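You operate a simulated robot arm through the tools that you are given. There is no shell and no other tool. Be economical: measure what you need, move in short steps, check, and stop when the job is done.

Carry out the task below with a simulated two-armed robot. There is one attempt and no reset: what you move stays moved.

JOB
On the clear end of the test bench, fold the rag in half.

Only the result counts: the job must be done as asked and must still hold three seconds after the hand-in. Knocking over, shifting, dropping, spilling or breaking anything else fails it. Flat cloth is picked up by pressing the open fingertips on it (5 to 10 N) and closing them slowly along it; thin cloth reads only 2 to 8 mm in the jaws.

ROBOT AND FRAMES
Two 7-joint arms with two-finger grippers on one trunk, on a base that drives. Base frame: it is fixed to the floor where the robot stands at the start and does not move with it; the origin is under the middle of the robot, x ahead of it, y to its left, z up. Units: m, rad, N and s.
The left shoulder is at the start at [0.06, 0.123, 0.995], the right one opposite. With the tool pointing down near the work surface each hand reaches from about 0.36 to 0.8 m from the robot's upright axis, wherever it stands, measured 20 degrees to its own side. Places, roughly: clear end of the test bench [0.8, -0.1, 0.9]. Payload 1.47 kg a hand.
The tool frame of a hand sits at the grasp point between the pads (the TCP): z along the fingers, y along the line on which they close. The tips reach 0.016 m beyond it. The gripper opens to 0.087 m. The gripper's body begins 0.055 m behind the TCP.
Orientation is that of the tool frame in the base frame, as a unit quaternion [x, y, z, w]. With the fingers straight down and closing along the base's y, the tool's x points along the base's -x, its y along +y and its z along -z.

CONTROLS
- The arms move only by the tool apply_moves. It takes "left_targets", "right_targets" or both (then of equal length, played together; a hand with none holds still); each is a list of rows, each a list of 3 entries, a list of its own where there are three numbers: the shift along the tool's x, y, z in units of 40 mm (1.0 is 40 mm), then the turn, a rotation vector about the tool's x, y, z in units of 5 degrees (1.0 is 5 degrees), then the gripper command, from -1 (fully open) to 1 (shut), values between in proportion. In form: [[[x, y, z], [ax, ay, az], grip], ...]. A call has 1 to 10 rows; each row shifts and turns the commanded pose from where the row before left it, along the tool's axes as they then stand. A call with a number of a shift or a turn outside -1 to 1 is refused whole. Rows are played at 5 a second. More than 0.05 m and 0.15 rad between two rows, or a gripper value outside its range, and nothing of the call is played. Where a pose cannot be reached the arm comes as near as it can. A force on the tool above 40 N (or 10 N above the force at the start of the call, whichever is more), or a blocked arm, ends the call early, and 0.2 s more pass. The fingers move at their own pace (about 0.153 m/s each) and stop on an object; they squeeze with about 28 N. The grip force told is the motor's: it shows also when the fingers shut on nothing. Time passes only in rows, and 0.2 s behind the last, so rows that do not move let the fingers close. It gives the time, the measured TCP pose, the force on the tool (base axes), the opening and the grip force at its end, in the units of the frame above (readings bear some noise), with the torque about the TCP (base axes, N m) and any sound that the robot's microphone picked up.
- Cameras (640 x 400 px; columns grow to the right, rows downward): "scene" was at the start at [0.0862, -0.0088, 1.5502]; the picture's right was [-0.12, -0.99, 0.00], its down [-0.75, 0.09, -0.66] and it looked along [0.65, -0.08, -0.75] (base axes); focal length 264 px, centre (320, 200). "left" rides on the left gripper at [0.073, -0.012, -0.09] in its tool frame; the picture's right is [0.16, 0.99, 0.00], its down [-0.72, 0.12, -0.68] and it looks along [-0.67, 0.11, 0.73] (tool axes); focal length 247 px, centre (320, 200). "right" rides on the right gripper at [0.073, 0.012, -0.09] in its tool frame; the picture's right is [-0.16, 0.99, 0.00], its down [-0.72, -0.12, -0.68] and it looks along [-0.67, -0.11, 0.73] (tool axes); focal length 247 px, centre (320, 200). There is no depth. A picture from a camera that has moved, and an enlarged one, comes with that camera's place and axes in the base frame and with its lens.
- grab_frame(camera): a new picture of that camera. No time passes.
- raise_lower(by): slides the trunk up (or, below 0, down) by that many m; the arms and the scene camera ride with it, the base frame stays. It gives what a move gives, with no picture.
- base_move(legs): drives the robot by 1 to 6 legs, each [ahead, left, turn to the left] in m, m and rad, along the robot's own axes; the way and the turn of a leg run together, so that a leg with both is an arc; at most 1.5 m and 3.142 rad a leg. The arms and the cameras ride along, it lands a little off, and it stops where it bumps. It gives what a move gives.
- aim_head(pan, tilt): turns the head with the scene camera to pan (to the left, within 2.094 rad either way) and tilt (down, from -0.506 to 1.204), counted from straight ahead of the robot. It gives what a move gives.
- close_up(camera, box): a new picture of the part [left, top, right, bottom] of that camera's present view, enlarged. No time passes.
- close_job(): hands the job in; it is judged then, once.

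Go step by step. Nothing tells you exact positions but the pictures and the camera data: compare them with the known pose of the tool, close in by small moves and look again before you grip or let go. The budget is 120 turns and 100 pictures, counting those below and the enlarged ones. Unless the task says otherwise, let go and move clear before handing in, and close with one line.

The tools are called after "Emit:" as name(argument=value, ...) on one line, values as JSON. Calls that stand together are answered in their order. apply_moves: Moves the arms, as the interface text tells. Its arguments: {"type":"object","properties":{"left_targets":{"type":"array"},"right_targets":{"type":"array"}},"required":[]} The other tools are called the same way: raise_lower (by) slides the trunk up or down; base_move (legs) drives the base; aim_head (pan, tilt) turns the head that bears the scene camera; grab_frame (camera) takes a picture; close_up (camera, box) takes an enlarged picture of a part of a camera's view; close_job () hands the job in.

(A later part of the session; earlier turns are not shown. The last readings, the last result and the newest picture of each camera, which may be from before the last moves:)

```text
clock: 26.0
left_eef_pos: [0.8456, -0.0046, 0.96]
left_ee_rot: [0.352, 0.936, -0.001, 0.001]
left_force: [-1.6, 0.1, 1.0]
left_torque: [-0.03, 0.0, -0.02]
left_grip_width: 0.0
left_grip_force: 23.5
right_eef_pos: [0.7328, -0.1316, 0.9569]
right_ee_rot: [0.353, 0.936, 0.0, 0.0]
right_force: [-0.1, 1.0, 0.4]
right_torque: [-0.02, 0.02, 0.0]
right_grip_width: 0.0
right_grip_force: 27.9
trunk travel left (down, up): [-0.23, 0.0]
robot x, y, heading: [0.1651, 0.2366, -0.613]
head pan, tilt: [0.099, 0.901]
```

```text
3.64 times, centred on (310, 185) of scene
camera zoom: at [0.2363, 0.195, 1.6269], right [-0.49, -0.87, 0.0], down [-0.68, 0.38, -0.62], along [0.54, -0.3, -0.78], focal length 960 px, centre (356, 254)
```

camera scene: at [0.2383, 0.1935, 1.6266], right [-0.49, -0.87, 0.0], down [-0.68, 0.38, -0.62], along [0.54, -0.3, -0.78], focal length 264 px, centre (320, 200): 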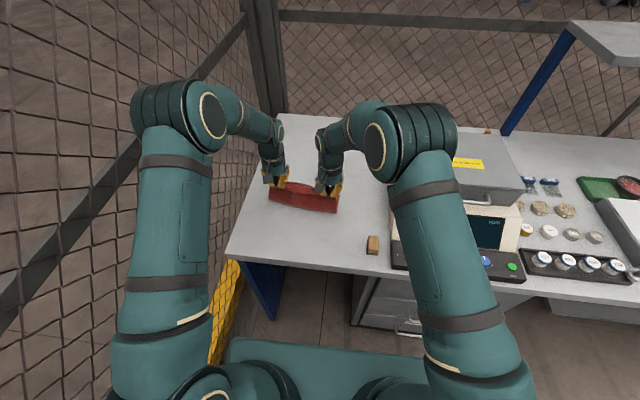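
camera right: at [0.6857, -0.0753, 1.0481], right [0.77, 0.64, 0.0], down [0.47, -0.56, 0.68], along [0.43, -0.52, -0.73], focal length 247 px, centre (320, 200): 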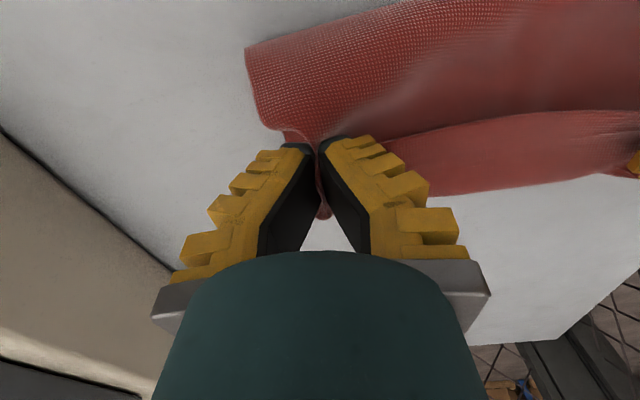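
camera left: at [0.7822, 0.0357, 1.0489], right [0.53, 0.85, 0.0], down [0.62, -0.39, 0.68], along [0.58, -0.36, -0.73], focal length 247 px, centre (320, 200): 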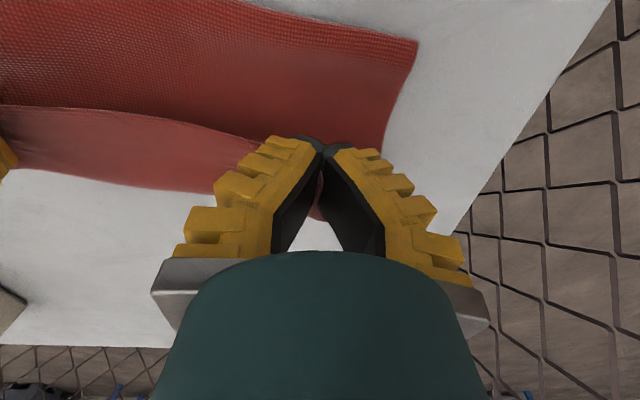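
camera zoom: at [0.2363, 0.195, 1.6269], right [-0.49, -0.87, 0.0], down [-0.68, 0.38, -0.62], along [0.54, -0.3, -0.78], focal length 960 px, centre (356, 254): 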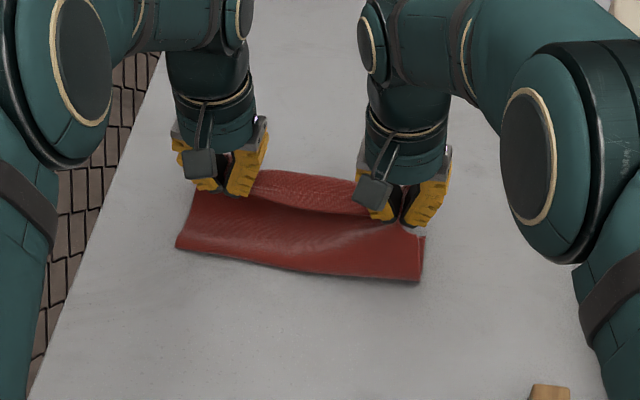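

The edge lifts with the hands. I'll carry it back over to the near side and unfold the rag.

Emit:
apply_moves(left_targets=[[[0.5, 0, -0.75], [0, 0, 0], 1], [[0.62, 0, -0.5], [0, 0, 0], 1], [[0.62, 0, -0.25], [0, 0, 0], 1], [[0.62, 0, 0], [0, 0, 0], 1], [[0.62, 0, 0.12], [0, 0, 0], 1], [[0.5, 0, 0.38], [0, 0, 0], 1], [[0.5, 0, 0.5], [0, 0, 0], 1], [[0.38, 0, 0.5], [0, 0, 0], 1], [[0.38, 0, 0.5], [0, 0, 0], 1], [[0.12, 0, 0.25], [0, 0, 0], 1]], right_targets=[[[0.5, 0, -0.75], [0, 0, 0], 1], [[0.62, 0, -0.5], [0, 0, 0], 1], [[0.62, 0, -0.25], [0, 0, 0], 1], [[0.62, 0, 0], [0, 0, 0], 1], [[0.62, 0, 0.12], [0, 0, 0], 1], [[0.5, 0, 0.38], [0, 0, 0], 1], [[0.5, 0, 0.5], [0, 0, 0], 1], [[0.38, 0, 0.5], [0, 0, 0], 1], [[0.38, 0, 0.5], [0, 0, 0], 1], [[0.12, 0, 0.25], [0, 0, 0], 1]])

Emit:
grab_frame(camera="scene")

Emit:
grab_frame(camera="left")

Emit:
grab_frame(camera="right")

```text
clock: 28.2
left_eef_pos: [0.7024, 0.1196, 0.9303]
left_ee_rot: [0.352, 0.936, -0.001, 0.0]
left_force: [0.6, 0.3, 0.2]
left_torque: [-0.04, 0.06, 0.03]
left_grip_width: 0.0
left_grip_force: 28.9
right_eef_pos: [0.589, -0.0007, 0.9262]
right_ee_rot: [0.352, 0.936, 0.0, 0.0]
right_force: [0.1, -0.2, 0.5]
right_torque: [-0.03, 0.0, -0.03]
right_grip_width: 0.0
right_grip_force: 28.2
trunk travel left (down, up): [-0.23, 0.0]
robot x, y, heading: [0.1654, 0.2362, -0.609]
head pan, tilt: [0.099, 0.901]
```

```text
67 pictures are left
camera scene: at [0.2379, 0.1939, 1.6267], right [-0.49, -0.87, 0.0], down [-0.68, 0.38, -0.62], along [0.54, -0.3, -0.78], focal length 264 px, centre (320, 200)
```

scene: 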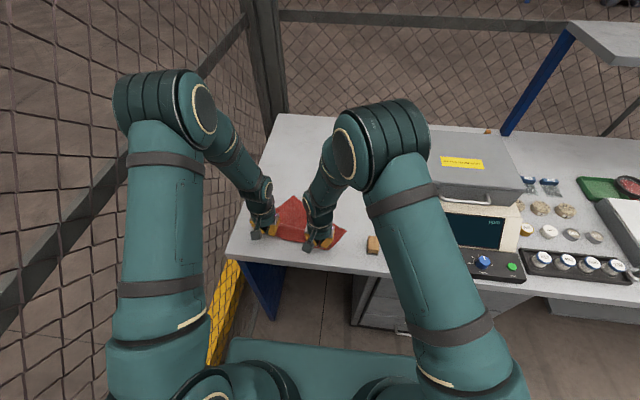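

```text
66 pictures are left
camera left: at [0.6382, 0.1604, 1.0193], right [0.53, 0.85, 0.0], down [0.62, -0.39, 0.68], along [0.58, -0.36, -0.73], focal length 247 px, centre (320, 200)
```

left: 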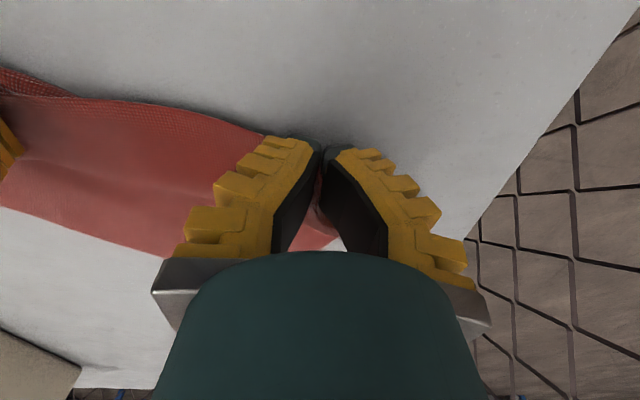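

```text
65 pictures are left
camera right: at [0.5406, 0.0555, 1.0164], right [0.77, 0.64, 0.0], down [0.47, -0.56, 0.68], along [0.43, -0.52, -0.73], focal length 247 px, centre (320, 200)
```

right: 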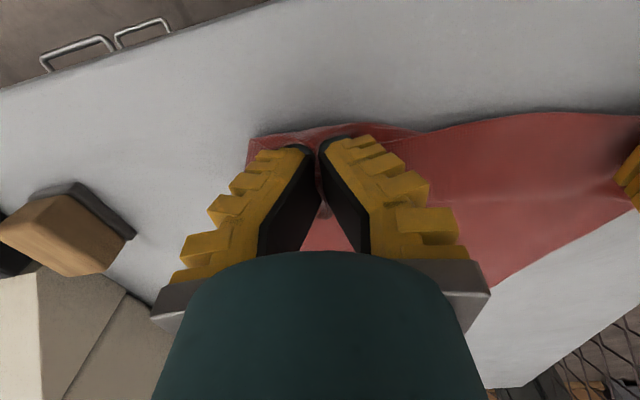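

The rag is mostly unfolded. I'll release, lift clear and look at its shape.

Emit:
apply_moves(left_targets=[[[0.1, 0, 0.2], [0, 0, 0], 1], [[0, 0, 0], [0, 0, 0], 0.7], [[0, 0, 0], [0, 0, 0], 0.4], [[0, 0, 0], [0, 0, 0], 0.2], [[0, 0, -0.6], [0, 0, 0], 0.2], [[0, 0, -1], [0, 0, 0], 0.2], [[0.6, 0.5, -0.8], [0, 0, 0], 0], [[0.4, 0.8, -0.5], [0, 0, 0], 0]], right_targets=[[[0.1, 0, 0.15], [0, 0, 0], 1], [[0, 0, 0], [0, 0, 0], 0.7], [[0, 0, 0], [0, 0, 0], 0.4], [[0, 0, 0], [0, 0, 0], 0.2], [[0, 0, -0.6], [0, 0, 0], 0.2], [[0, 0, -1], [0, 0, 0], 0.2], [[0.6, -0.5, -0.8], [0, 0, 0], 0], [[0.4, -0.8, -0.5], [0, 0, 0], 0]])

Emit:
close_up(camera="scene", box=[220, 150, 380, 270])

Emit:
grab_frame(camera="left")

Emit:
grab_frame(camera="right")

```text
clock: 30.0
left_eef_pos: [0.6996, 0.1894, 1.0334]
left_ee_rot: [0.354, 0.935, 0.0, -0.001]
left_force: [-0.3, 0.7, 1.1]
left_torque: [-0.01, 0.0, 0.0]
left_grip_width: 0.0491
left_grip_force: 4.0
right_eef_pos: [0.5188, -0.0084, 1.0405]
right_ee_rot: [0.352, 0.936, -0.001, 0.001]
right_force: [0.5, -0.2, 0.5]
right_torque: [-0.01, 0.0, -0.01]
right_grip_width: 0.0491
right_grip_force: 3.8
trunk travel left (down, up): [-0.23, 0.0]
robot x, y, heading: [0.1649, 0.2391, -0.61]
head pan, tilt: [0.099, 0.901]
```

```text
3.33 times, centred on (300, 210) of scene
camera zoom: at [0.2363, 0.1946, 1.6268], right [-0.49, -0.87, 0.0], down [-0.68, 0.38, -0.62], along [0.54, -0.3, -0.78], focal length 880 px, centre (387, 167)
```

zoom: 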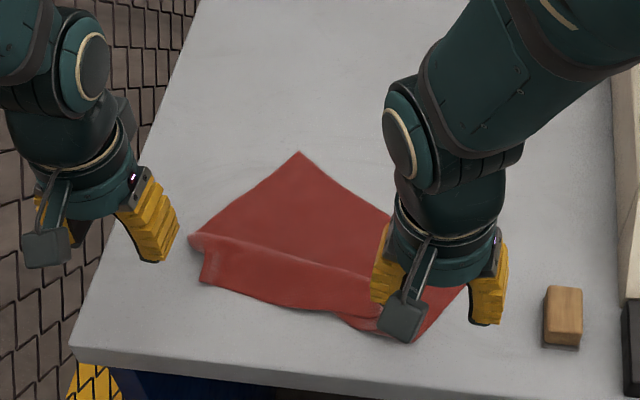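

```text
63 pictures are left
camera left: at [0.6362, 0.2303, 1.1235], right [0.53, 0.85, 0.0], down [0.62, -0.39, 0.68], along [0.58, -0.36, -0.73], focal length 247 px, centre (320, 200)
```

left: 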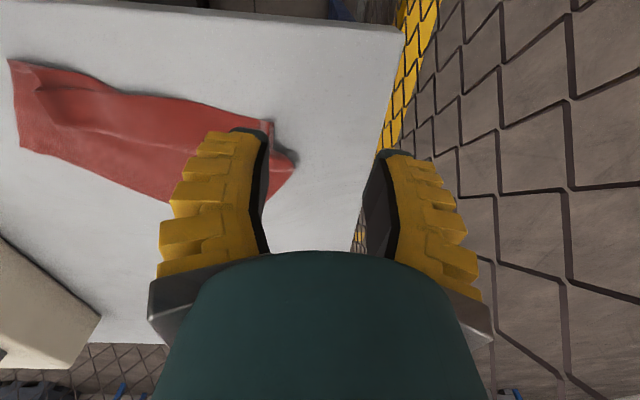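

```text
62 pictures are left
camera right: at [0.4715, 0.0474, 1.1298], right [0.77, 0.64, 0.0], down [0.47, -0.56, 0.68], along [0.44, -0.52, -0.73], focal length 247 px, centre (320, 200)
```

right: 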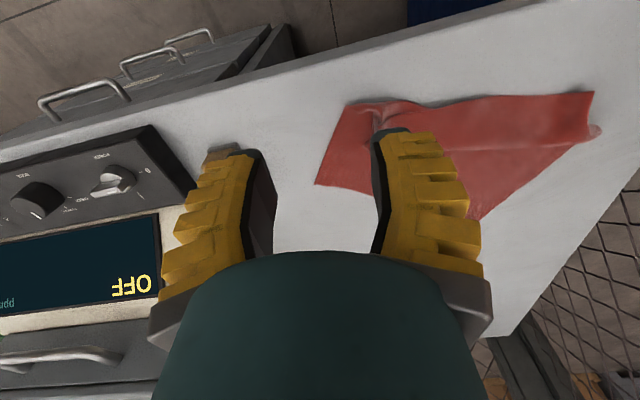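

The rag came out skewed, so I'll move the hands away for a full view.

Emit:
apply_moves(left_targets=[[[0, 0.6, -0.9], [0, 0, 0], 0], [[0, 0.6, -0.9], [0, 0, 0], 0], [[0, 0, -0.5], [0, 0, 0], 0]], right_targets=[[[0, -0.6, -0.9], [0, 0, 0], 0], [[0, -0.8, -0.6], [0, 0, 0], 0], [[0, -0.9, 0], [0, 0, 0], 0]])

Emit:
close_up(camera="scene", box=[230, 150, 390, 270])

Emit:
grab_frame(camera="right")

```text
clock: 30.8
left_eef_pos: [0.7351, 0.2223, 1.1289]
left_ee_rot: [0.353, 0.936, 0.0, 0.0]
left_force: [-0.3, -0.4, 0.7]
left_torque: [0.02, -0.03, -0.02]
left_grip_width: 0.0489
left_grip_force: 3.8
right_eef_pos: [0.4578, -0.0847, 1.0975]
right_ee_rot: [0.352, 0.936, 0.0, 0.0]
right_force: [0.1, -0.2, -0.1]
right_torque: [0.01, -0.04, -0.01]
right_grip_width: 0.0492
right_grip_force: 4.0
trunk travel left (down, up): [-0.23, 0.0]
robot x, y, heading: [0.1653, 0.2363, -0.613]
head pan, tilt: [0.099, 0.901]
```

```text
3.33 times, centred on (310, 210) of scene
camera zoom: at [0.2363, 0.193, 1.6267], right [-0.49, -0.87, 0.0], down [-0.68, 0.38, -0.62], along [0.54, -0.3, -0.78], focal length 880 px, centre (353, 167)
```

zoom: 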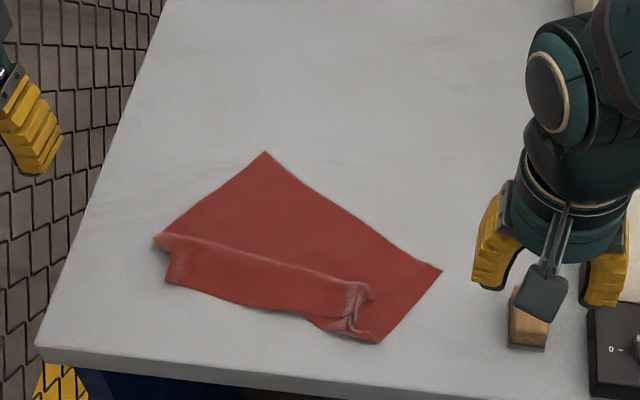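

```text
60 pictures are left
camera right: at [0.4096, -0.0278, 1.1881], right [0.77, 0.64, 0.0], down [0.47, -0.56, 0.68], along [0.43, -0.52, -0.73], focal length 247 px, centre (320, 200)
```

right: 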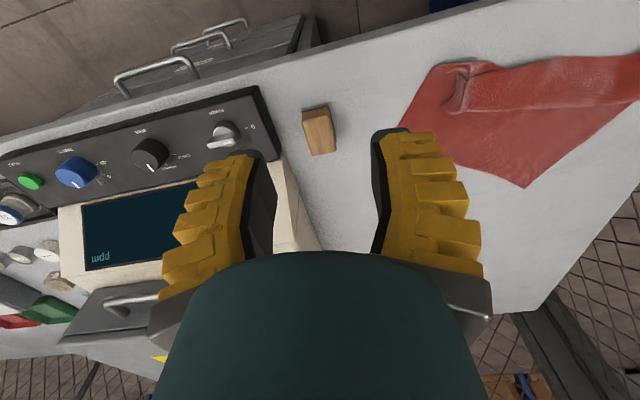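

Emit:
close_up(camera="scene", box=[265, 190, 345, 240])

Emit:
close_up(camera="right", box=[390, 40, 640, 196])

Emit:
grab_frame(camera="left")

```text
8.00 times, centred on (305, 215) of scene
camera zoom: at [0.2363, 0.193, 1.6267], right [-0.49, -0.87, 0.0], down [-0.68, 0.38, -0.62], along [0.54, -0.3, -0.78], focal length 2112 px, centre (440, 80)
```

zoom: 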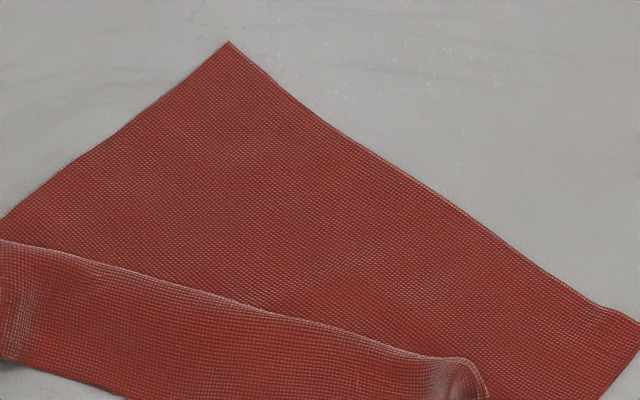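

```text
2.56 times, centred on (515, 118) of right
camera zoom: at [0.4096, -0.0278, 1.1881], right [0.77, 0.64, 0.0], down [0.47, -0.56, 0.68], along [0.43, -0.52, -0.73], focal length 632 px, centre (-179, 410)
```

zoom: 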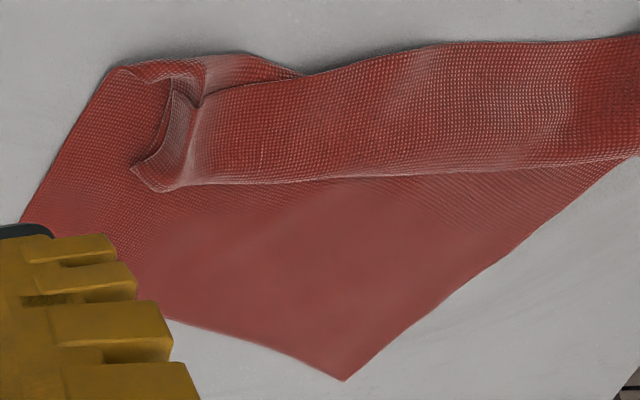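

```text
57 pictures are left
camera left: at [0.6719, 0.2625, 1.218], right [0.53, 0.85, 0.0], down [0.62, -0.39, 0.68], along [0.58, -0.36, -0.73], focal length 247 px, centre (320, 200)
```

left: 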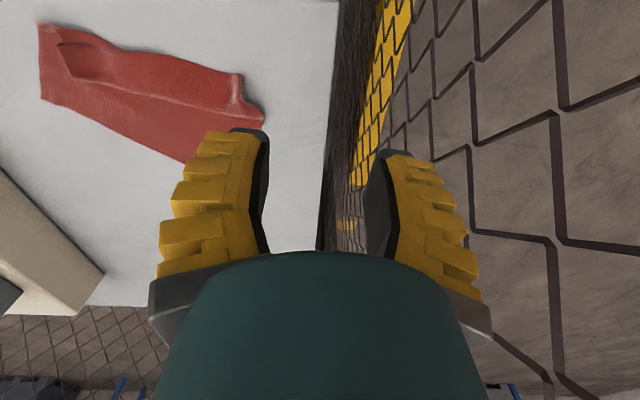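

The fold state is hard to read from these angles, so I'll bring the left wrist camera over the near-right part for a close look.

Emit:
apply_moves(left_targets=[[[-0.5, -0.8, 0.4], [0, 0, 0], 0], [[-0.5, -0.8, 0.4], [0, 0, 0], 0], [[-0.5, -0.8, 0.4], [0, 0, 0], 0], [[-0.5, -0.8, 0.4], [0, 0, 0], 0], [[-0.5, -0.8, 0.4], [0, 0, 0], 0], [[-0.5, -0.8, 0.4], [0, 0, 0], 0]])

Emit:
grab_frame(camera="left")

Emit:
close_up(camera="left", box=[150, 0, 470, 140])

```text
clock: 32.2
left_eef_pos: [0.6961, -0.0014, 1.0341]
left_ee_rot: [0.353, 0.936, 0.0, 0.0]
left_force: [0.0, -1.0, -0.3]
left_torque: [0.0, 0.03, -0.02]
left_grip_width: 0.0492
left_grip_force: 4.3
right_eef_pos: [0.4585, -0.0852, 1.0976]
right_ee_rot: [0.352, 0.936, 0.001, -0.001]
right_force: [0.1, -0.1, -0.1]
right_torque: [0.02, 0.01, 0.02]
right_grip_width: 0.0491
right_grip_force: 4.4
trunk travel left (down, up): [-0.23, 0.0]
robot x, y, heading: [0.1653, 0.2363, -0.615]
head pan, tilt: [0.099, 0.901]
```

```text
56 pictures are left
camera left: at [0.6326, 0.0392, 1.1241], right [0.53, 0.85, 0.0], down [0.62, -0.39, 0.68], along [0.58, -0.36, -0.73], focal length 247 px, centre (320, 200)
```

left: 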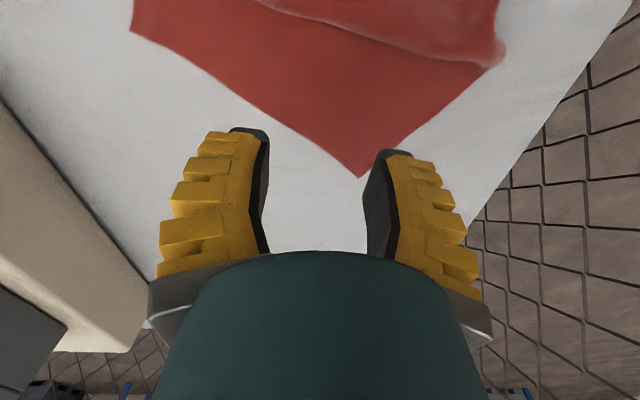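

```text
2.00 times, centred on (310, 70) of left
camera zoom: at [0.6326, 0.0392, 1.1241], right [0.53, 0.85, 0.0], down [0.62, -0.39, 0.68], along [0.58, -0.36, -0.73], focal length 494 px, centre (340, 460)
```

zoom: 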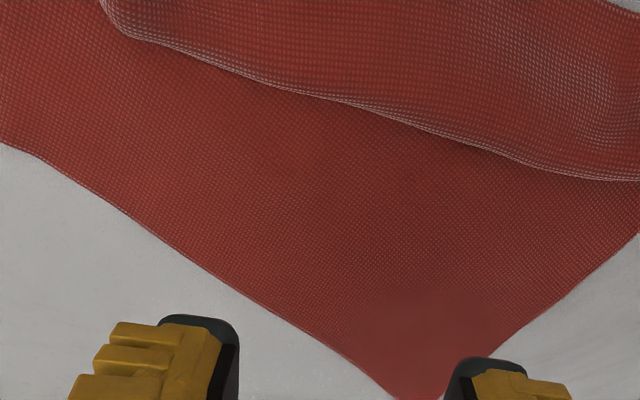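

The ridge is a rounded pleat, and the far edge from (0.806,-0.014) to (0.586,-0.099) is flat and single-layered. I'll grip that edge with only a thin overlap, lift the rag so it hangs and shakes out, then lay it down folded. First I'll bring both hands over that edge and turn them square to it.

Emit:
apply_moves(left_targets=[[[-0.667, 0.263, 0], [0, 0, 0], 0], [[-0.667, 0.263, 0], [0, 0, 0], 0], [[-0.667, 0.263, 0], [0, 0, 0], 0], [[0, 0, 0.1], [0, 0, 0.94], 0], [[0, 0, 0.3], [0, 0, 0.94], 0], [[0, 0, 0.3], [0, 0, 0.94], 0], [[0, 0, 0.3], [0, 0, 0.94], 0], [[0, 0, 0.3], [0, 0, 0.94], 0], [[0, 0, 0.3], [0, 0, 0.94], 0], [[0, 0, 0.3], [0, 0, 0.94], 0]], right_targets=[[[-0.873, 0.536, 0], [0, 0, 0], 0], [[-0.873, 0.536, 0], [0, 0, 0], 0], [[-0.873, 0.536, 0], [0, 0, 0], 0], [[-0.873, 0.536, 0], [0, 0, 0], 0], [[0, 0, 0.55], [0, 0, 1], 0], [[0, 0, 0.55], [0, 0, 1], 0], [[0, 0, 0.55], [0, 0, 1], 0], [[0, 0, 0.55], [0, 0, 1], 0], [[0, 0, 0.55], [0, 0, 1], 0], [[0, 0, 0.55], [0, 0, 1], 0]])

Emit:
grab_frame(camera="left")

Emit:
grab_frame(camera="right")

```text
clock: 34.4
left_eef_pos: [0.7787, -0.0264, 0.956]
left_ee_rot: [0.603, 0.798, 0.0, 0.0]
left_force: [0.4, 0.1, -0.5]
left_torque: [-0.01, 0.01, 0.01]
left_grip_width: 0.049
left_grip_force: 4.0
right_eef_pos: [0.6228, -0.1091, 0.9666]
right_ee_rot: [0.584, 0.812, 0.0, 0.001]
right_force: [-0.1, 0.5, 0.1]
right_torque: [0.02, 0.02, -0.01]
right_grip_width: 0.0489
right_grip_force: 4.0
trunk travel left (down, up): [-0.23, 0.0]
robot x, y, heading: [0.1667, 0.2377, -0.605]
head pan, tilt: [0.099, 0.901]
```

```text
54 pictures are left
camera left: at [0.7467, 0.0411, 1.0447], right [0.91, 0.42, 0.0], down [0.31, -0.66, 0.68], along [0.29, -0.62, -0.73], focal length 247 px, centre (320, 200)
```

left: 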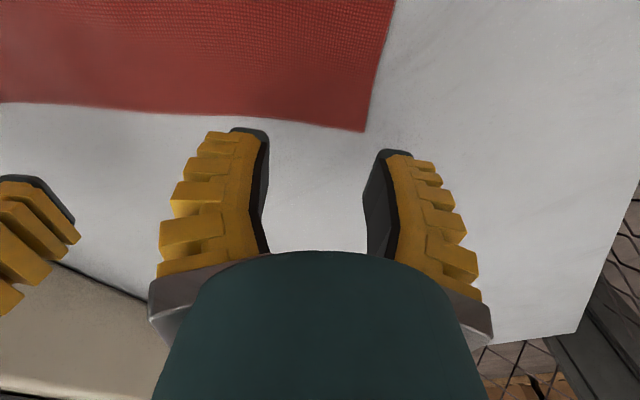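

```text
53 pictures are left
camera right: at [0.6101, -0.0362, 1.0561], right [0.99, 0.17, 0.0], down [0.12, -0.72, 0.68], along [0.11, -0.67, -0.73], focal length 247 px, centre (320, 200)
```

right: 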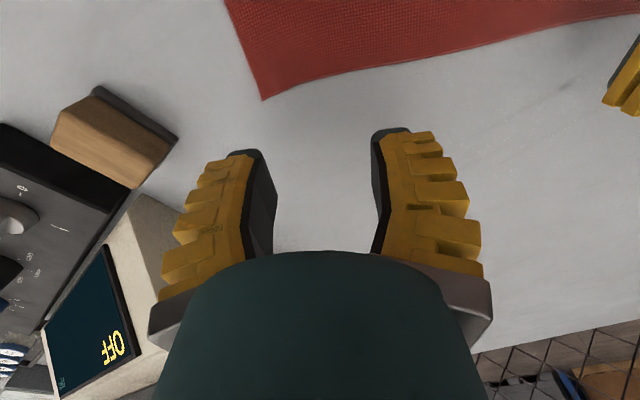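

I'll shift the hands slightly, right hand 16 mm back, and go down to just above contact.

Emit:
apply_moves(left_targets=[[[-0.075, -0.15, 0], [0, 0, 0], 0], [[0, 0, 0.3], [0, 0, 0], 0], [[0, 0, 0.3], [0, 0, 0], 0], [[0, 0, 0.2], [0, 0, 0], 0]], right_targets=[[[0.41, 0, 0], [0, 0, 0], 0], [[0, 0, 0.4], [0, 0, 0], 0], [[0, 0, 0.4], [0, 0, 0], 0], [[0, 0, 0.25], [0, 0, 0], 0]])

Emit:
grab_frame(camera="left")

Emit:
grab_frame(camera="right")

```text
clock: 35.4
left_eef_pos: [0.7738, -0.0321, 0.9232]
left_ee_rot: [0.603, 0.798, -0.001, 0.0]
left_force: [0.4, 0.7, 0.4]
left_torque: [-0.02, 0.0, -0.03]
left_grip_width: 0.0491
left_grip_force: 4.0
right_eef_pos: [0.6149, -0.0947, 0.9233]
right_ee_rot: [0.582, 0.813, 0.0, 0.0]
right_force: [1.2, -0.8, 0.1]
right_torque: [-0.03, 0.04, -0.02]
right_grip_width: 0.0489
right_grip_force: 4.1
trunk travel left (down, up): [-0.23, 0.0]
robot x, y, heading: [0.1625, 0.234, -0.609]
head pan, tilt: [0.099, 0.901]
```

```text
52 pictures are left
camera left: at [0.7423, 0.036, 1.0143], right [0.91, 0.42, 0.0], down [0.31, -0.67, 0.68], along [0.29, -0.62, -0.73], focal length 247 px, centre (320, 200)
```

left: 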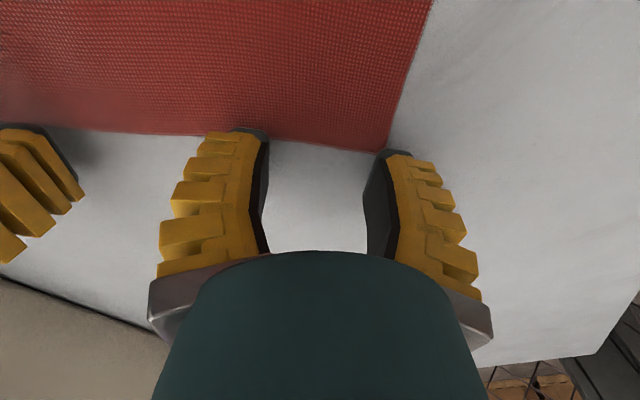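

```text
51 pictures are left
camera right: at [0.6031, -0.0213, 1.0136], right [0.99, 0.17, 0.0], down [0.12, -0.72, 0.68], along [0.11, -0.67, -0.73], focal length 247 px, centre (320, 200)
```

right: 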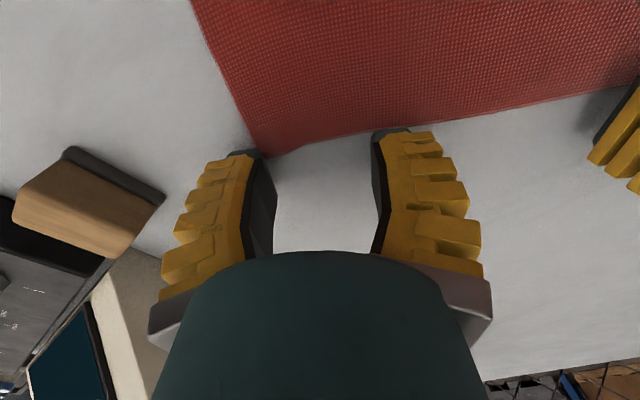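

Overlap on the pads is too thin at the corners, so I'll move both hands in by about 8 mm and then press.

Emit:
apply_moves(left_targets=[[[0.2, -0.2, 0], [0, 0, 0], 0], [[0, 0, 0.1], [0, 0, 0], 0], [[0, 0, 0.05], [0, 0, 0], 0]], right_targets=[[[0.27, 0.2, 0], [0, 0, 0], 0], [[0, 0, 0.1], [0, 0, 0], 0], [[0, 0, 0.05], [0, 0, 0], 0]])

Emit:
grab_frame(camera="left")

Emit:
grab_frame(camera="right")

```text
clock: 36.2
left_eef_pos: [0.7636, -0.026, 0.9192]
left_ee_rot: [0.602, 0.799, 0.0, 0.0]
left_force: [0.7, -0.1, -0.5]
left_torque: [0.03, -0.01, -0.02]
left_grip_width: 0.0492
left_grip_force: 3.7
right_eef_pos: [0.6211, -0.0828, 0.9177]
right_ee_rot: [0.582, 0.813, 0.0, 0.0]
right_force: [-0.3, 0.3, -0.3]
right_torque: [-0.02, 0.02, -0.02]
right_grip_width: 0.0442
right_grip_force: 6.7
trunk travel left (down, up): [-0.23, 0.0]
robot x, y, heading: [0.1626, 0.2377, -0.61]
head pan, tilt: [0.099, 0.901]
```

```text
50 pictures are left
camera left: at [0.7306, 0.0421, 1.0085], right [0.91, 0.42, 0.0], down [0.31, -0.66, 0.68], along [0.29, -0.62, -0.73], focal length 247 px, centre (320, 200)
```

left: 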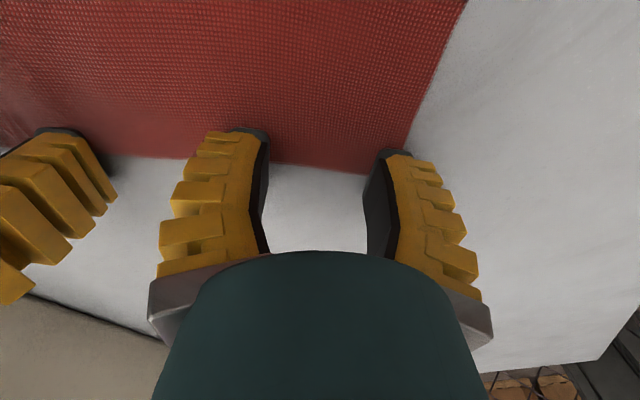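

```text
49 pictures are left
camera right: at [0.6089, -0.0096, 1.0079], right [0.99, 0.17, 0.0], down [0.12, -0.72, 0.68], along [0.11, -0.67, -0.73], focal length 247 px, centre (320, 200)
```

right: 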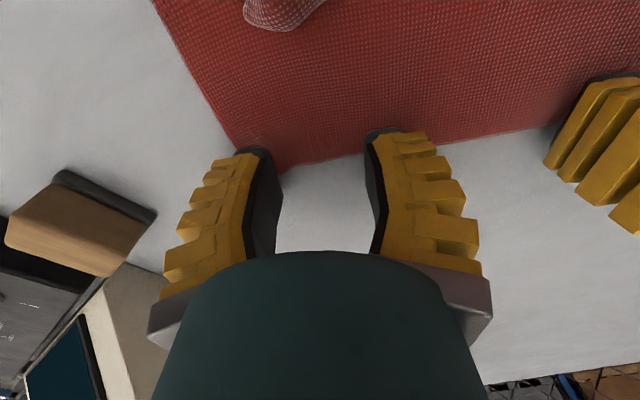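

Overlap is now about 12 mm. I'll press lightly.

Emit:
apply_moves(left_targets=[[[0, 0, 0.04], [0, 0, 0], 0], [[0, 0, 0.03], [0, 0, 0], 0]], right_targets=[[[0, 0, 0.02], [0, 0, 0], 0], [[0, 0, 0.02], [0, 0, 0], 0]])

```text
clock: 36.8
left_eef_pos: [0.7632, -0.0255, 0.9165]
left_ee_rot: [0.602, 0.798, 0.0, 0.001]
left_force: [0.2, -0.7, 2.6]
left_torque: [0.02, 0.06, 0.02]
left_grip_width: 0.0467
left_grip_force: 3.6
right_eef_pos: [0.6214, -0.0821, 0.9172]
right_ee_rot: [0.582, 0.813, -0.001, 0.0]
right_force: [-1.2, -1.2, 1.7]
right_torque: [0.0, -0.01, -0.04]
right_grip_width: 0.044
right_grip_force: 7.0
trunk travel left (down, up): [-0.23, 0.0]
robot x, y, heading: [0.1653, 0.2357, -0.613]
head pan, tilt: [0.099, 0.901]
```

Emit:
apply_moves(left_targets=[[[0, 0, 0.015], [0, 0, 0], 0.1]], right_targets=[[[0, 0, 0.02], [0, 0, 0], 0.1]])

```text
clock: 37.2
left_eef_pos: [0.762, -0.0264, 0.9166]
left_ee_rot: [0.602, 0.799, 0.0, 0.001]
left_force: [-0.5, -0.3, 8.1]
left_torque: [0.08, 0.02, 0.01]
left_grip_width: 0.0431
left_grip_force: 3.6
right_eef_pos: [0.6214, -0.0819, 0.9163]
right_ee_rot: [0.582, 0.813, 0.001, 0.001]
right_force: [0.0, -0.1, 1.2]
right_torque: [0.04, 0.01, 0.01]
right_grip_width: 0.0422
right_grip_force: 3.9
trunk travel left (down, up): [-0.23, 0.0]
robot x, y, heading: [0.1659, 0.2341, -0.61]
head pan, tilt: [0.099, 0.901]
```

Left is at 8 N. I'll press the right a bit more, then close both slowly and lift a little.

Emit:
apply_moves(left_targets=[[[0, 0, 0], [0, 0, 0], 0.1], [[0, 0, 0], [0, 0, 0], 0.25], [[0, 0, 0], [0, 0, 0], 0.4], [[0, 0, 0], [0, 0, 0], 0.55], [[0, 0, 0], [0, 0, 0], 0.7], [[0, 0, 0], [0, 0, 0], 0.85], [[0, 0, 0], [0, 0, 0], 1], [[0, 0, 0], [0, 0, 0], 1]], right_targets=[[[0, 0, 0.025], [0, 0, 0], 0.1], [[0, 0, 0], [0, 0, 0], 0.25], [[0, 0, 0], [0, 0, 0], 0.4], [[0, 0, 0], [0, 0, 0], 0.55], [[0, 0, 0], [0, 0, 0], 0.7], [[0, 0, 0], [0, 0, 0], 0.85], [[0, 0, 0], [0, 0, 0], 1], [[0, 0, 0], [0, 0, 0], 1]])

Emit:
apply_moves(left_targets=[[[0, 0, -0.5], [0, 0, 0], 1], [[0, 0, -0.5], [0, 0, 0], 1]], right_targets=[[[0, 0, -0.5], [0, 0, 0], 1], [[0, 0, -0.5], [0, 0, 0], 1]])

Emit:
grab_frame(camera="left")

Emit:
grab_frame(camera="right")

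```text
clock: 39.0
left_eef_pos: [0.7628, -0.0255, 0.9168]
left_ee_rot: [0.603, 0.798, -0.001, 0.0]
left_force: [-0.4, 0.9, 4.7]
left_torque: [0.02, 0.01, -0.01]
left_grip_width: 0.0
left_grip_force: 28.5
right_eef_pos: [0.6203, -0.0813, 0.9161]
right_ee_rot: [0.582, 0.813, 0.0, 0.001]
right_force: [0.1, 0.4, 6.9]
right_torque: [0.03, 0.01, 0.0]
right_grip_width: 0.0
right_grip_force: 28.0
trunk travel left (down, up): [-0.23, 0.0]
robot x, y, heading: [0.1639, 0.2359, -0.607]
head pan, tilt: [0.099, 0.901]
```

```text
clock: 39.6
left_eef_pos: [0.7634, -0.0244, 0.9553]
left_ee_rot: [0.604, 0.797, 0.0, 0.0]
left_force: [-0.2, -0.6, 0.2]
left_torque: [-0.03, -0.02, 0.04]
left_grip_width: 0.0002
left_grip_force: 28.0
right_eef_pos: [0.6208, -0.0813, 0.9534]
right_ee_rot: [0.582, 0.813, 0.0, 0.0]
right_force: [-0.6, 0.1, -0.7]
right_torque: [-0.01, 0.01, 0.03]
right_grip_width: 0.0002
right_grip_force: 25.6
trunk travel left (down, up): [-0.23, 0.0]
robot x, y, heading: [0.162, 0.2361, -0.61]
head pan, tilt: [0.099, 0.901]
```

```text
48 pictures are left
camera left: at [0.7318, 0.0436, 1.0453], right [0.91, 0.42, 0.0], down [0.31, -0.66, 0.68], along [0.29, -0.62, -0.73], focal length 247 px, centre (320, 200)
```

left: 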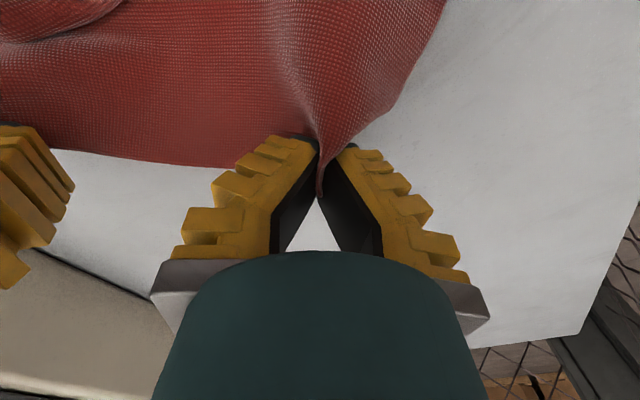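

```text
47 pictures are left
camera right: at [0.6078, -0.0085, 1.0435], right [0.99, 0.17, 0.0], down [0.12, -0.72, 0.68], along [0.11, -0.67, -0.73], focal length 247 px, centre (320, 200)
```

right: 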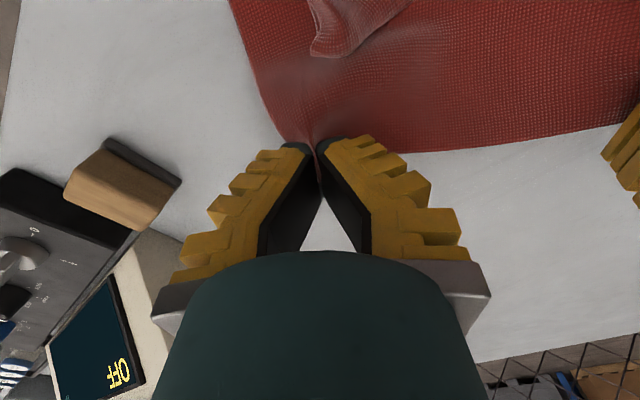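

Both far corners are held. I'll lift the whole rag so it hangs free.

Emit:
apply_moves(left_targets=[[[0, 0, -0.8], [0, 0, 0], 1], [[0, 0, -0.8], [0, 0, 0], 1], [[0, 0, -0.8], [0, 0, 0], 1], [[0, 0, -0.8], [0, 0, 0], 1], [[0, 0, -0.8], [0, 0, 0], 1], [[0, 0, -0.8], [0, 0, 0], 1], [[0, 0, -0.8], [0, 0, 0], 1], [[0, 0, -0.8], [0, 0, 0], 1]], right_targets=[[[0, 0, -0.8], [0, 0, 0], 1], [[0, 0, -0.8], [0, 0, 0], 1], [[0, 0, -0.8], [0, 0, 0], 1], [[0, 0, -0.8], [0, 0, 0], 1], [[0, 0, -0.8], [0, 0, 0], 1], [[0, 0, -0.8], [0, 0, 0], 1], [[0, 0, -0.8], [0, 0, 0], 1], [[0, 0, -0.8], [0, 0, 0], 1]])

Emit:
grab_frame(camera="scene")

Emit:
grab_frame(camera="right")

```text
clock: 41.4
left_eef_pos: [0.7622, -0.0233, 1.2134]
left_ee_rot: [0.602, 0.798, 0.0, 0.0]
left_force: [0.2, 0.3, 0.0]
left_torque: [-0.02, -0.01, 0.0]
left_grip_width: 0.0
left_grip_force: 27.7
right_eef_pos: [0.6198, -0.0811, 1.212]
right_ee_rot: [0.582, 0.813, 0.0, 0.0]
right_force: [-0.6, 0.3, 0.6]
right_torque: [-0.04, -0.03, 0.01]
right_grip_width: 0.0001
right_grip_force: 28.6
trunk travel left (down, up): [-0.23, 0.0]
robot x, y, heading: [0.1676, 0.2332, -0.602]
head pan, tilt: [0.099, 0.901]
```

```text
46 pictures are left
camera scene: at [0.2363, 0.1946, 1.6268], right [-0.49, -0.87, 0.0], down [-0.68, 0.38, -0.62], along [0.54, -0.3, -0.78], focal length 264 px, centre (320, 200)
```

scene: 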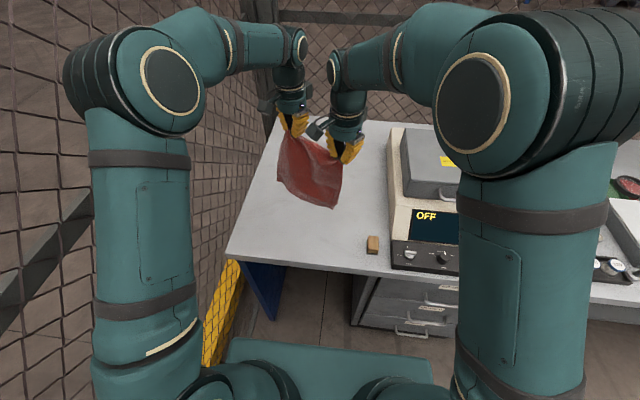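

```text
45 pictures are left
camera right: at [0.6065, -0.0086, 1.3022], right [0.99, 0.17, 0.0], down [0.12, -0.72, 0.68], along [0.11, -0.67, -0.73], focal length 247 px, centre (320, 200)
```

right: 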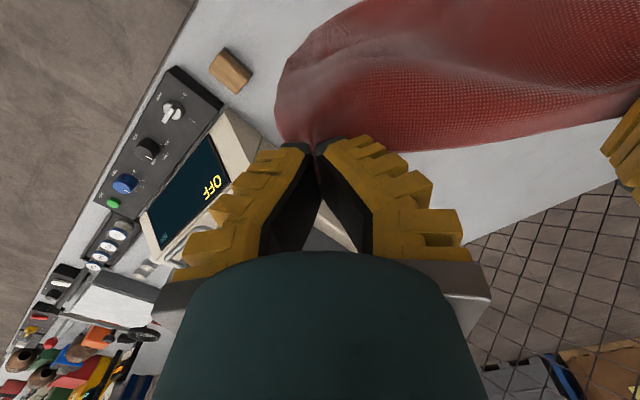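

Emit:
close_up(camera="scene", box=[255, 100, 385, 220])

```text
3.33 times, centred on (320, 160) of scene
camera zoom: at [0.2363, 0.1946, 1.6268], right [-0.49, -0.87, 0.0], down [-0.68, 0.38, -0.62], along [0.54, -0.3, -0.78], focal length 880 px, centre (320, 333)
```

zoom: 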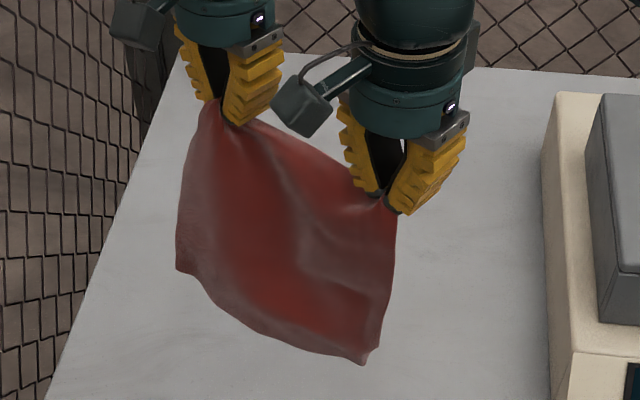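

The rag hangs fully open. I'll align the hands, tension it slightly, move a little away from the block and instrument, lower, let it settle and look.

Emit:
apply_moves(left_targets=[[[0, 0.06, 0], [0, 0, -0.63], 1], [[0, 0.06, 0], [0, 0, -0.63], 1], [[0.25, 0, 0.4], [0, 0, 0], 1], [[0.25, 0, 0.4], [0, 0, 0], 1], [[0.25, 0, 0.4], [0, 0, 0], 1], [[0, 0, 0.3], [0, 0, 0], 1], [[0, 0, 0], [0, 0, 0], 1], [[0, 0, 0], [0, 0, 0], 1], [[0, 0, 0], [0, 0, 0], 1], [[0, 0, 0], [0, 0, 0], 1]], right_targets=[[[0, -0.06, 0], [0, 0, -0.33], 1], [[0, -0.06, 0], [0, 0, -0.33], 1], [[0.25, 0, 0.4], [0, 0, 0], 1], [[0.25, 0, 0.4], [0, 0, 0], 1], [[0.25, 0, 0.4], [0, 0, 0], 1], [[0, 0, 0.3], [0, 0, 0], 1], [[0, 0, 0], [0, 0, 0], 1], [[0, 0, 0], [0, 0, 0], 1], [[0, 0, 0], [0, 0, 0], 1], [[0, 0, 0], [0, 0, 0], 1]])

Emit:
close_up(camera="scene", box=[240, 110, 400, 250])

Emit:
grab_frame(camera="left")

Emit:
grab_frame(camera="right")

```text
clock: 43.6
left_eef_pos: [0.7587, 0.0035, 1.1509]
left_ee_rot: [0.558, 0.83, 0.0, 0.0]
left_force: [-6.4, -2.5, -0.4]
left_torque: [-0.05, 0.1, 0.04]
left_grip_width: 0.0003
left_grip_force: 27.9
right_eef_pos: [0.6024, -0.0546, 1.1535]
right_ee_rot: [0.559, 0.829, 0.0, 0.0]
right_force: [5.9, 0.8, -1.3]
right_torque: [0.03, -0.09, -0.05]
right_grip_width: 0.0002
right_grip_force: 28.1
trunk travel left (down, up): [-0.23, 0.0]
robot x, y, heading: [0.1654, 0.2345, -0.61]
head pan, tilt: [0.099, 0.901]
```

```text
2.86 times, centred on (320, 180) of scene
camera zoom: at [0.2377, 0.1941, 1.6267], right [-0.49, -0.87, 0.0], down [-0.68, 0.38, -0.62], along [0.54, -0.3, -0.78], focal length 754 px, centre (320, 257)
```

zoom: 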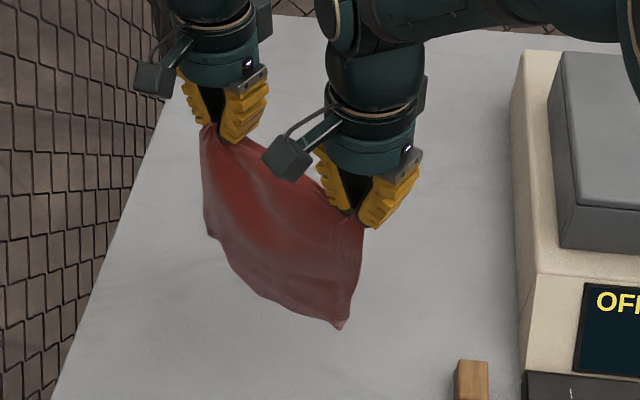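

```text
42 pictures are left
camera left: at [0.7192, 0.0676, 1.2402], right [0.85, 0.52, 0.0], down [0.38, -0.63, 0.68], along [0.35, -0.58, -0.73], focal length 247 px, centre (320, 200)
```

left: 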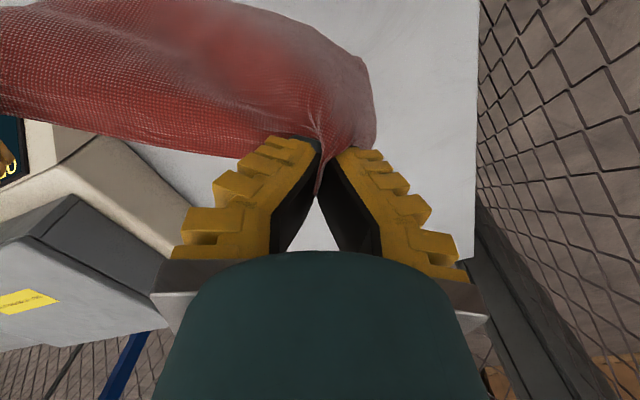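

```text
41 pictures are left
camera right: at [0.5866, 0.0175, 1.2433], right [0.97, 0.22, 0.0], down [0.16, -0.71, 0.68], along [0.15, -0.66, -0.73], focal length 247 px, centre (320, 200)
```

right: 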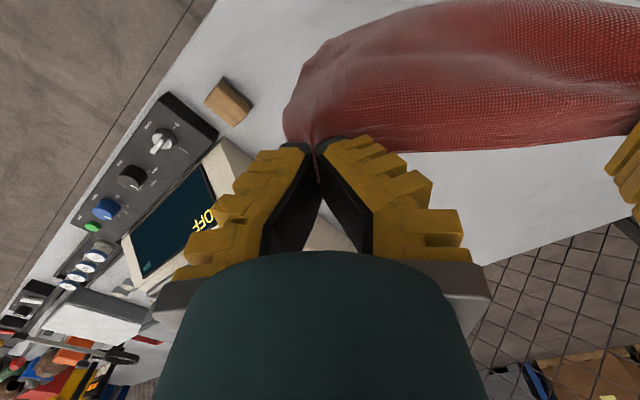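

The cloth is too taut and this direction would bring the crease to the bench edge. I'll turn both hands square to the bench, slacken slightly and move over the middle of the clear area.

Emit:
apply_moves(left_targets=[[[0.02, 0.145, 0], [0, 0, -0.9], 1], [[0.01, 0.145, 0], [0, 0, -0.9], 1], [[0, 0.145, 0], [0, 0, -0.9], 1], [[-0.01, 0.145, 0], [0, 0, -0.9], 1], [[-0.025, 0.145, 0], [0, 0, -0.9], 1], [[-0.035, 0.145, 0], [0, 0, -0.9], 1], [[0, 0, 0], [0, 0, 0], 1], [[0, 0, 0], [0, 0, 0], 1]], right_targets=[[[-0.305, 0.233, 0], [0, 0, -0.9], 1], [[-0.32, 0.208, 0], [0, 0, -0.9], 1], [[-0.34, 0.183, 0], [0, 0, -0.9], 1], [[-0.353, 0.153, 0], [0, 0, -0.9], 1], [[-0.363, 0.125, 0], [0, 0, -0.9], 1], [[-0.37, 0.095, 0], [0, 0, -0.9], 1], [[0, 0, 0], [0, 0, 0], 1], [[0, 0, 0], [0, 0, 0], 1]])

Emit:
grab_frame(camera="scene")

Emit:
grab_frame(camera="left")

```text
clock: 45.4
left_eef_pos: [0.7868, 0.0223, 1.1509]
left_ee_rot: [0.349, 0.937, 0.0, 0.0]
left_force: [-1.8, -2.7, 0.4]
left_torque: [-0.06, 0.03, 0.02]
left_grip_width: 0.0
left_grip_force: 27.8
right_eef_pos: [0.6843, -0.103, 1.1519]
right_ee_rot: [0.35, 0.937, 0.0, -0.001]
right_force: [1.5, 2.3, 0.6]
right_torque: [0.08, -0.02, -0.08]
right_grip_width: 0.0002
right_grip_force: 28.2
trunk travel left (down, up): [-0.23, 0.0]
robot x, y, heading: [0.1635, 0.2357, -0.612]
head pan, tilt: [0.099, 0.901]
```

```text
40 pictures are left
camera scene: at [0.2379, 0.1939, 1.6267], right [-0.49, -0.87, 0.0], down [-0.68, 0.38, -0.62], along [0.54, -0.3, -0.78], focal length 264 px, centre (320, 200)
```

scene: 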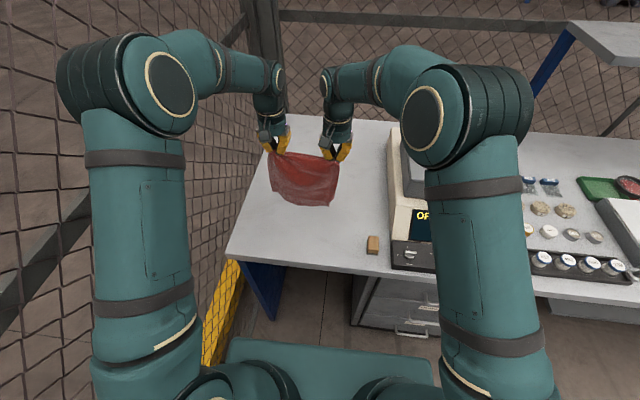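

```text
39 pictures are left
camera left: at [0.7233, 0.0627, 1.2403], right [0.53, 0.85, 0.0], down [0.62, -0.39, 0.68], along [0.58, -0.36, -0.73], focal length 247 px, centre (320, 200)
```

left: 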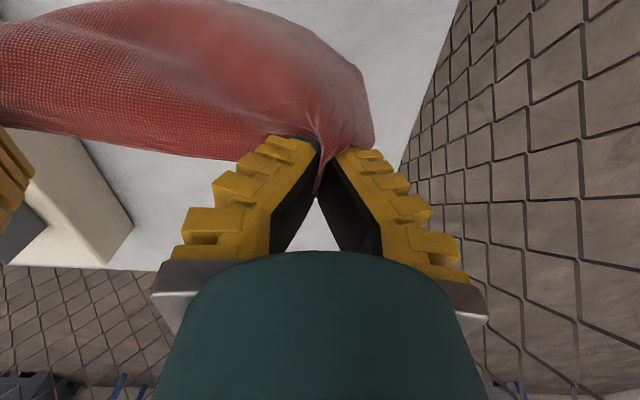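

The rag hangs square over the clear area. I'll lower it until the bottom edge just touches, then start moving back and down.

Emit:
apply_moves(left_targets=[[[0, 0, 0.3], [0, 0, 0], 1], [[0, 0, 0.3], [0, 0, 0], 1], [[0, 0, 0.25], [0, 0, 0], 1], [[0.25, 0, 0.15], [0, 0, 0], 1], [[0.25, 0, 0.15], [0, 0, 0], 1], [[0.25, 0, 0.15], [0, 0, 0], 1]], right_targets=[[[0, 0, 0.3], [0, 0, 0], 1], [[0, 0, 0.3], [0, 0, 0], 1], [[0, 0, 0.25], [0, 0, 0], 1], [[0.25, 0, 0.15], [0, 0, 0], 1], [[0.25, 0, 0.15], [0, 0, 0], 1], [[0.25, 0, 0.15], [0, 0, 0], 1]])

Emit:
close_up(camera="scene", box=[240, 120, 380, 240])

Emit:
grab_frame(camera="left")

```text
clock: 46.8
left_eef_pos: [0.763, 0.043, 1.1003]
left_ee_rot: [0.348, 0.937, -0.001, 0.001]
left_force: [-1.7, -1.1, 0.2]
left_torque: [-0.08, 0.03, 0.04]
left_grip_width: 0.0
left_grip_force: 27.8
right_eef_pos: [0.6613, -0.0817, 1.0999]
right_ee_rot: [0.35, 0.937, 0.001, 0.0]
right_force: [1.0, 0.6, 0.3]
right_torque: [0.0, -0.07, 0.0]
right_grip_width: 0.0001
right_grip_force: 28.2
trunk travel left (down, up): [-0.23, 0.0]
robot x, y, heading: [0.1633, 0.2345, -0.611]
head pan, tilt: [0.099, 0.901]
```

```text
3.33 times, centred on (310, 180) of scene
camera zoom: at [0.2371, 0.1946, 1.6268], right [-0.49, -0.87, 0.0], down [-0.68, 0.38, -0.62], along [0.54, -0.3, -0.78], focal length 880 px, centre (353, 267)
```

zoom: 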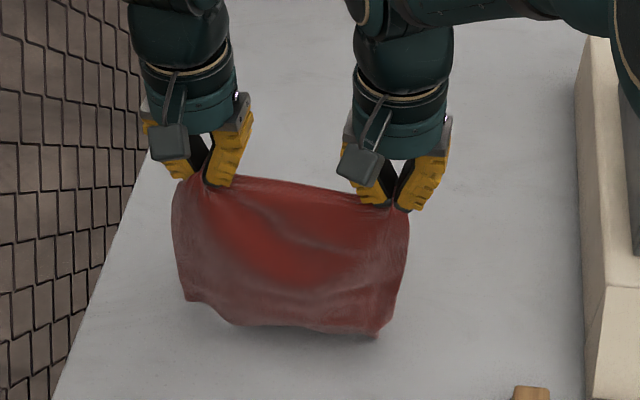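

```text
37 pictures are left
camera left: at [0.6995, 0.0827, 1.189], right [0.53, 0.85, 0.0], down [0.62, -0.38, 0.68], along [0.58, -0.36, -0.73], focal length 247 px, centre (320, 200)
```

left: 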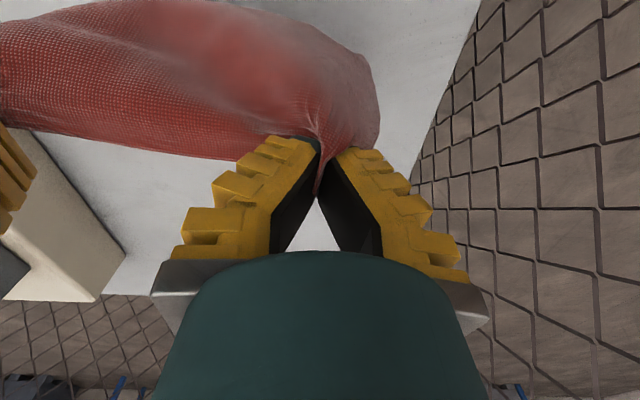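

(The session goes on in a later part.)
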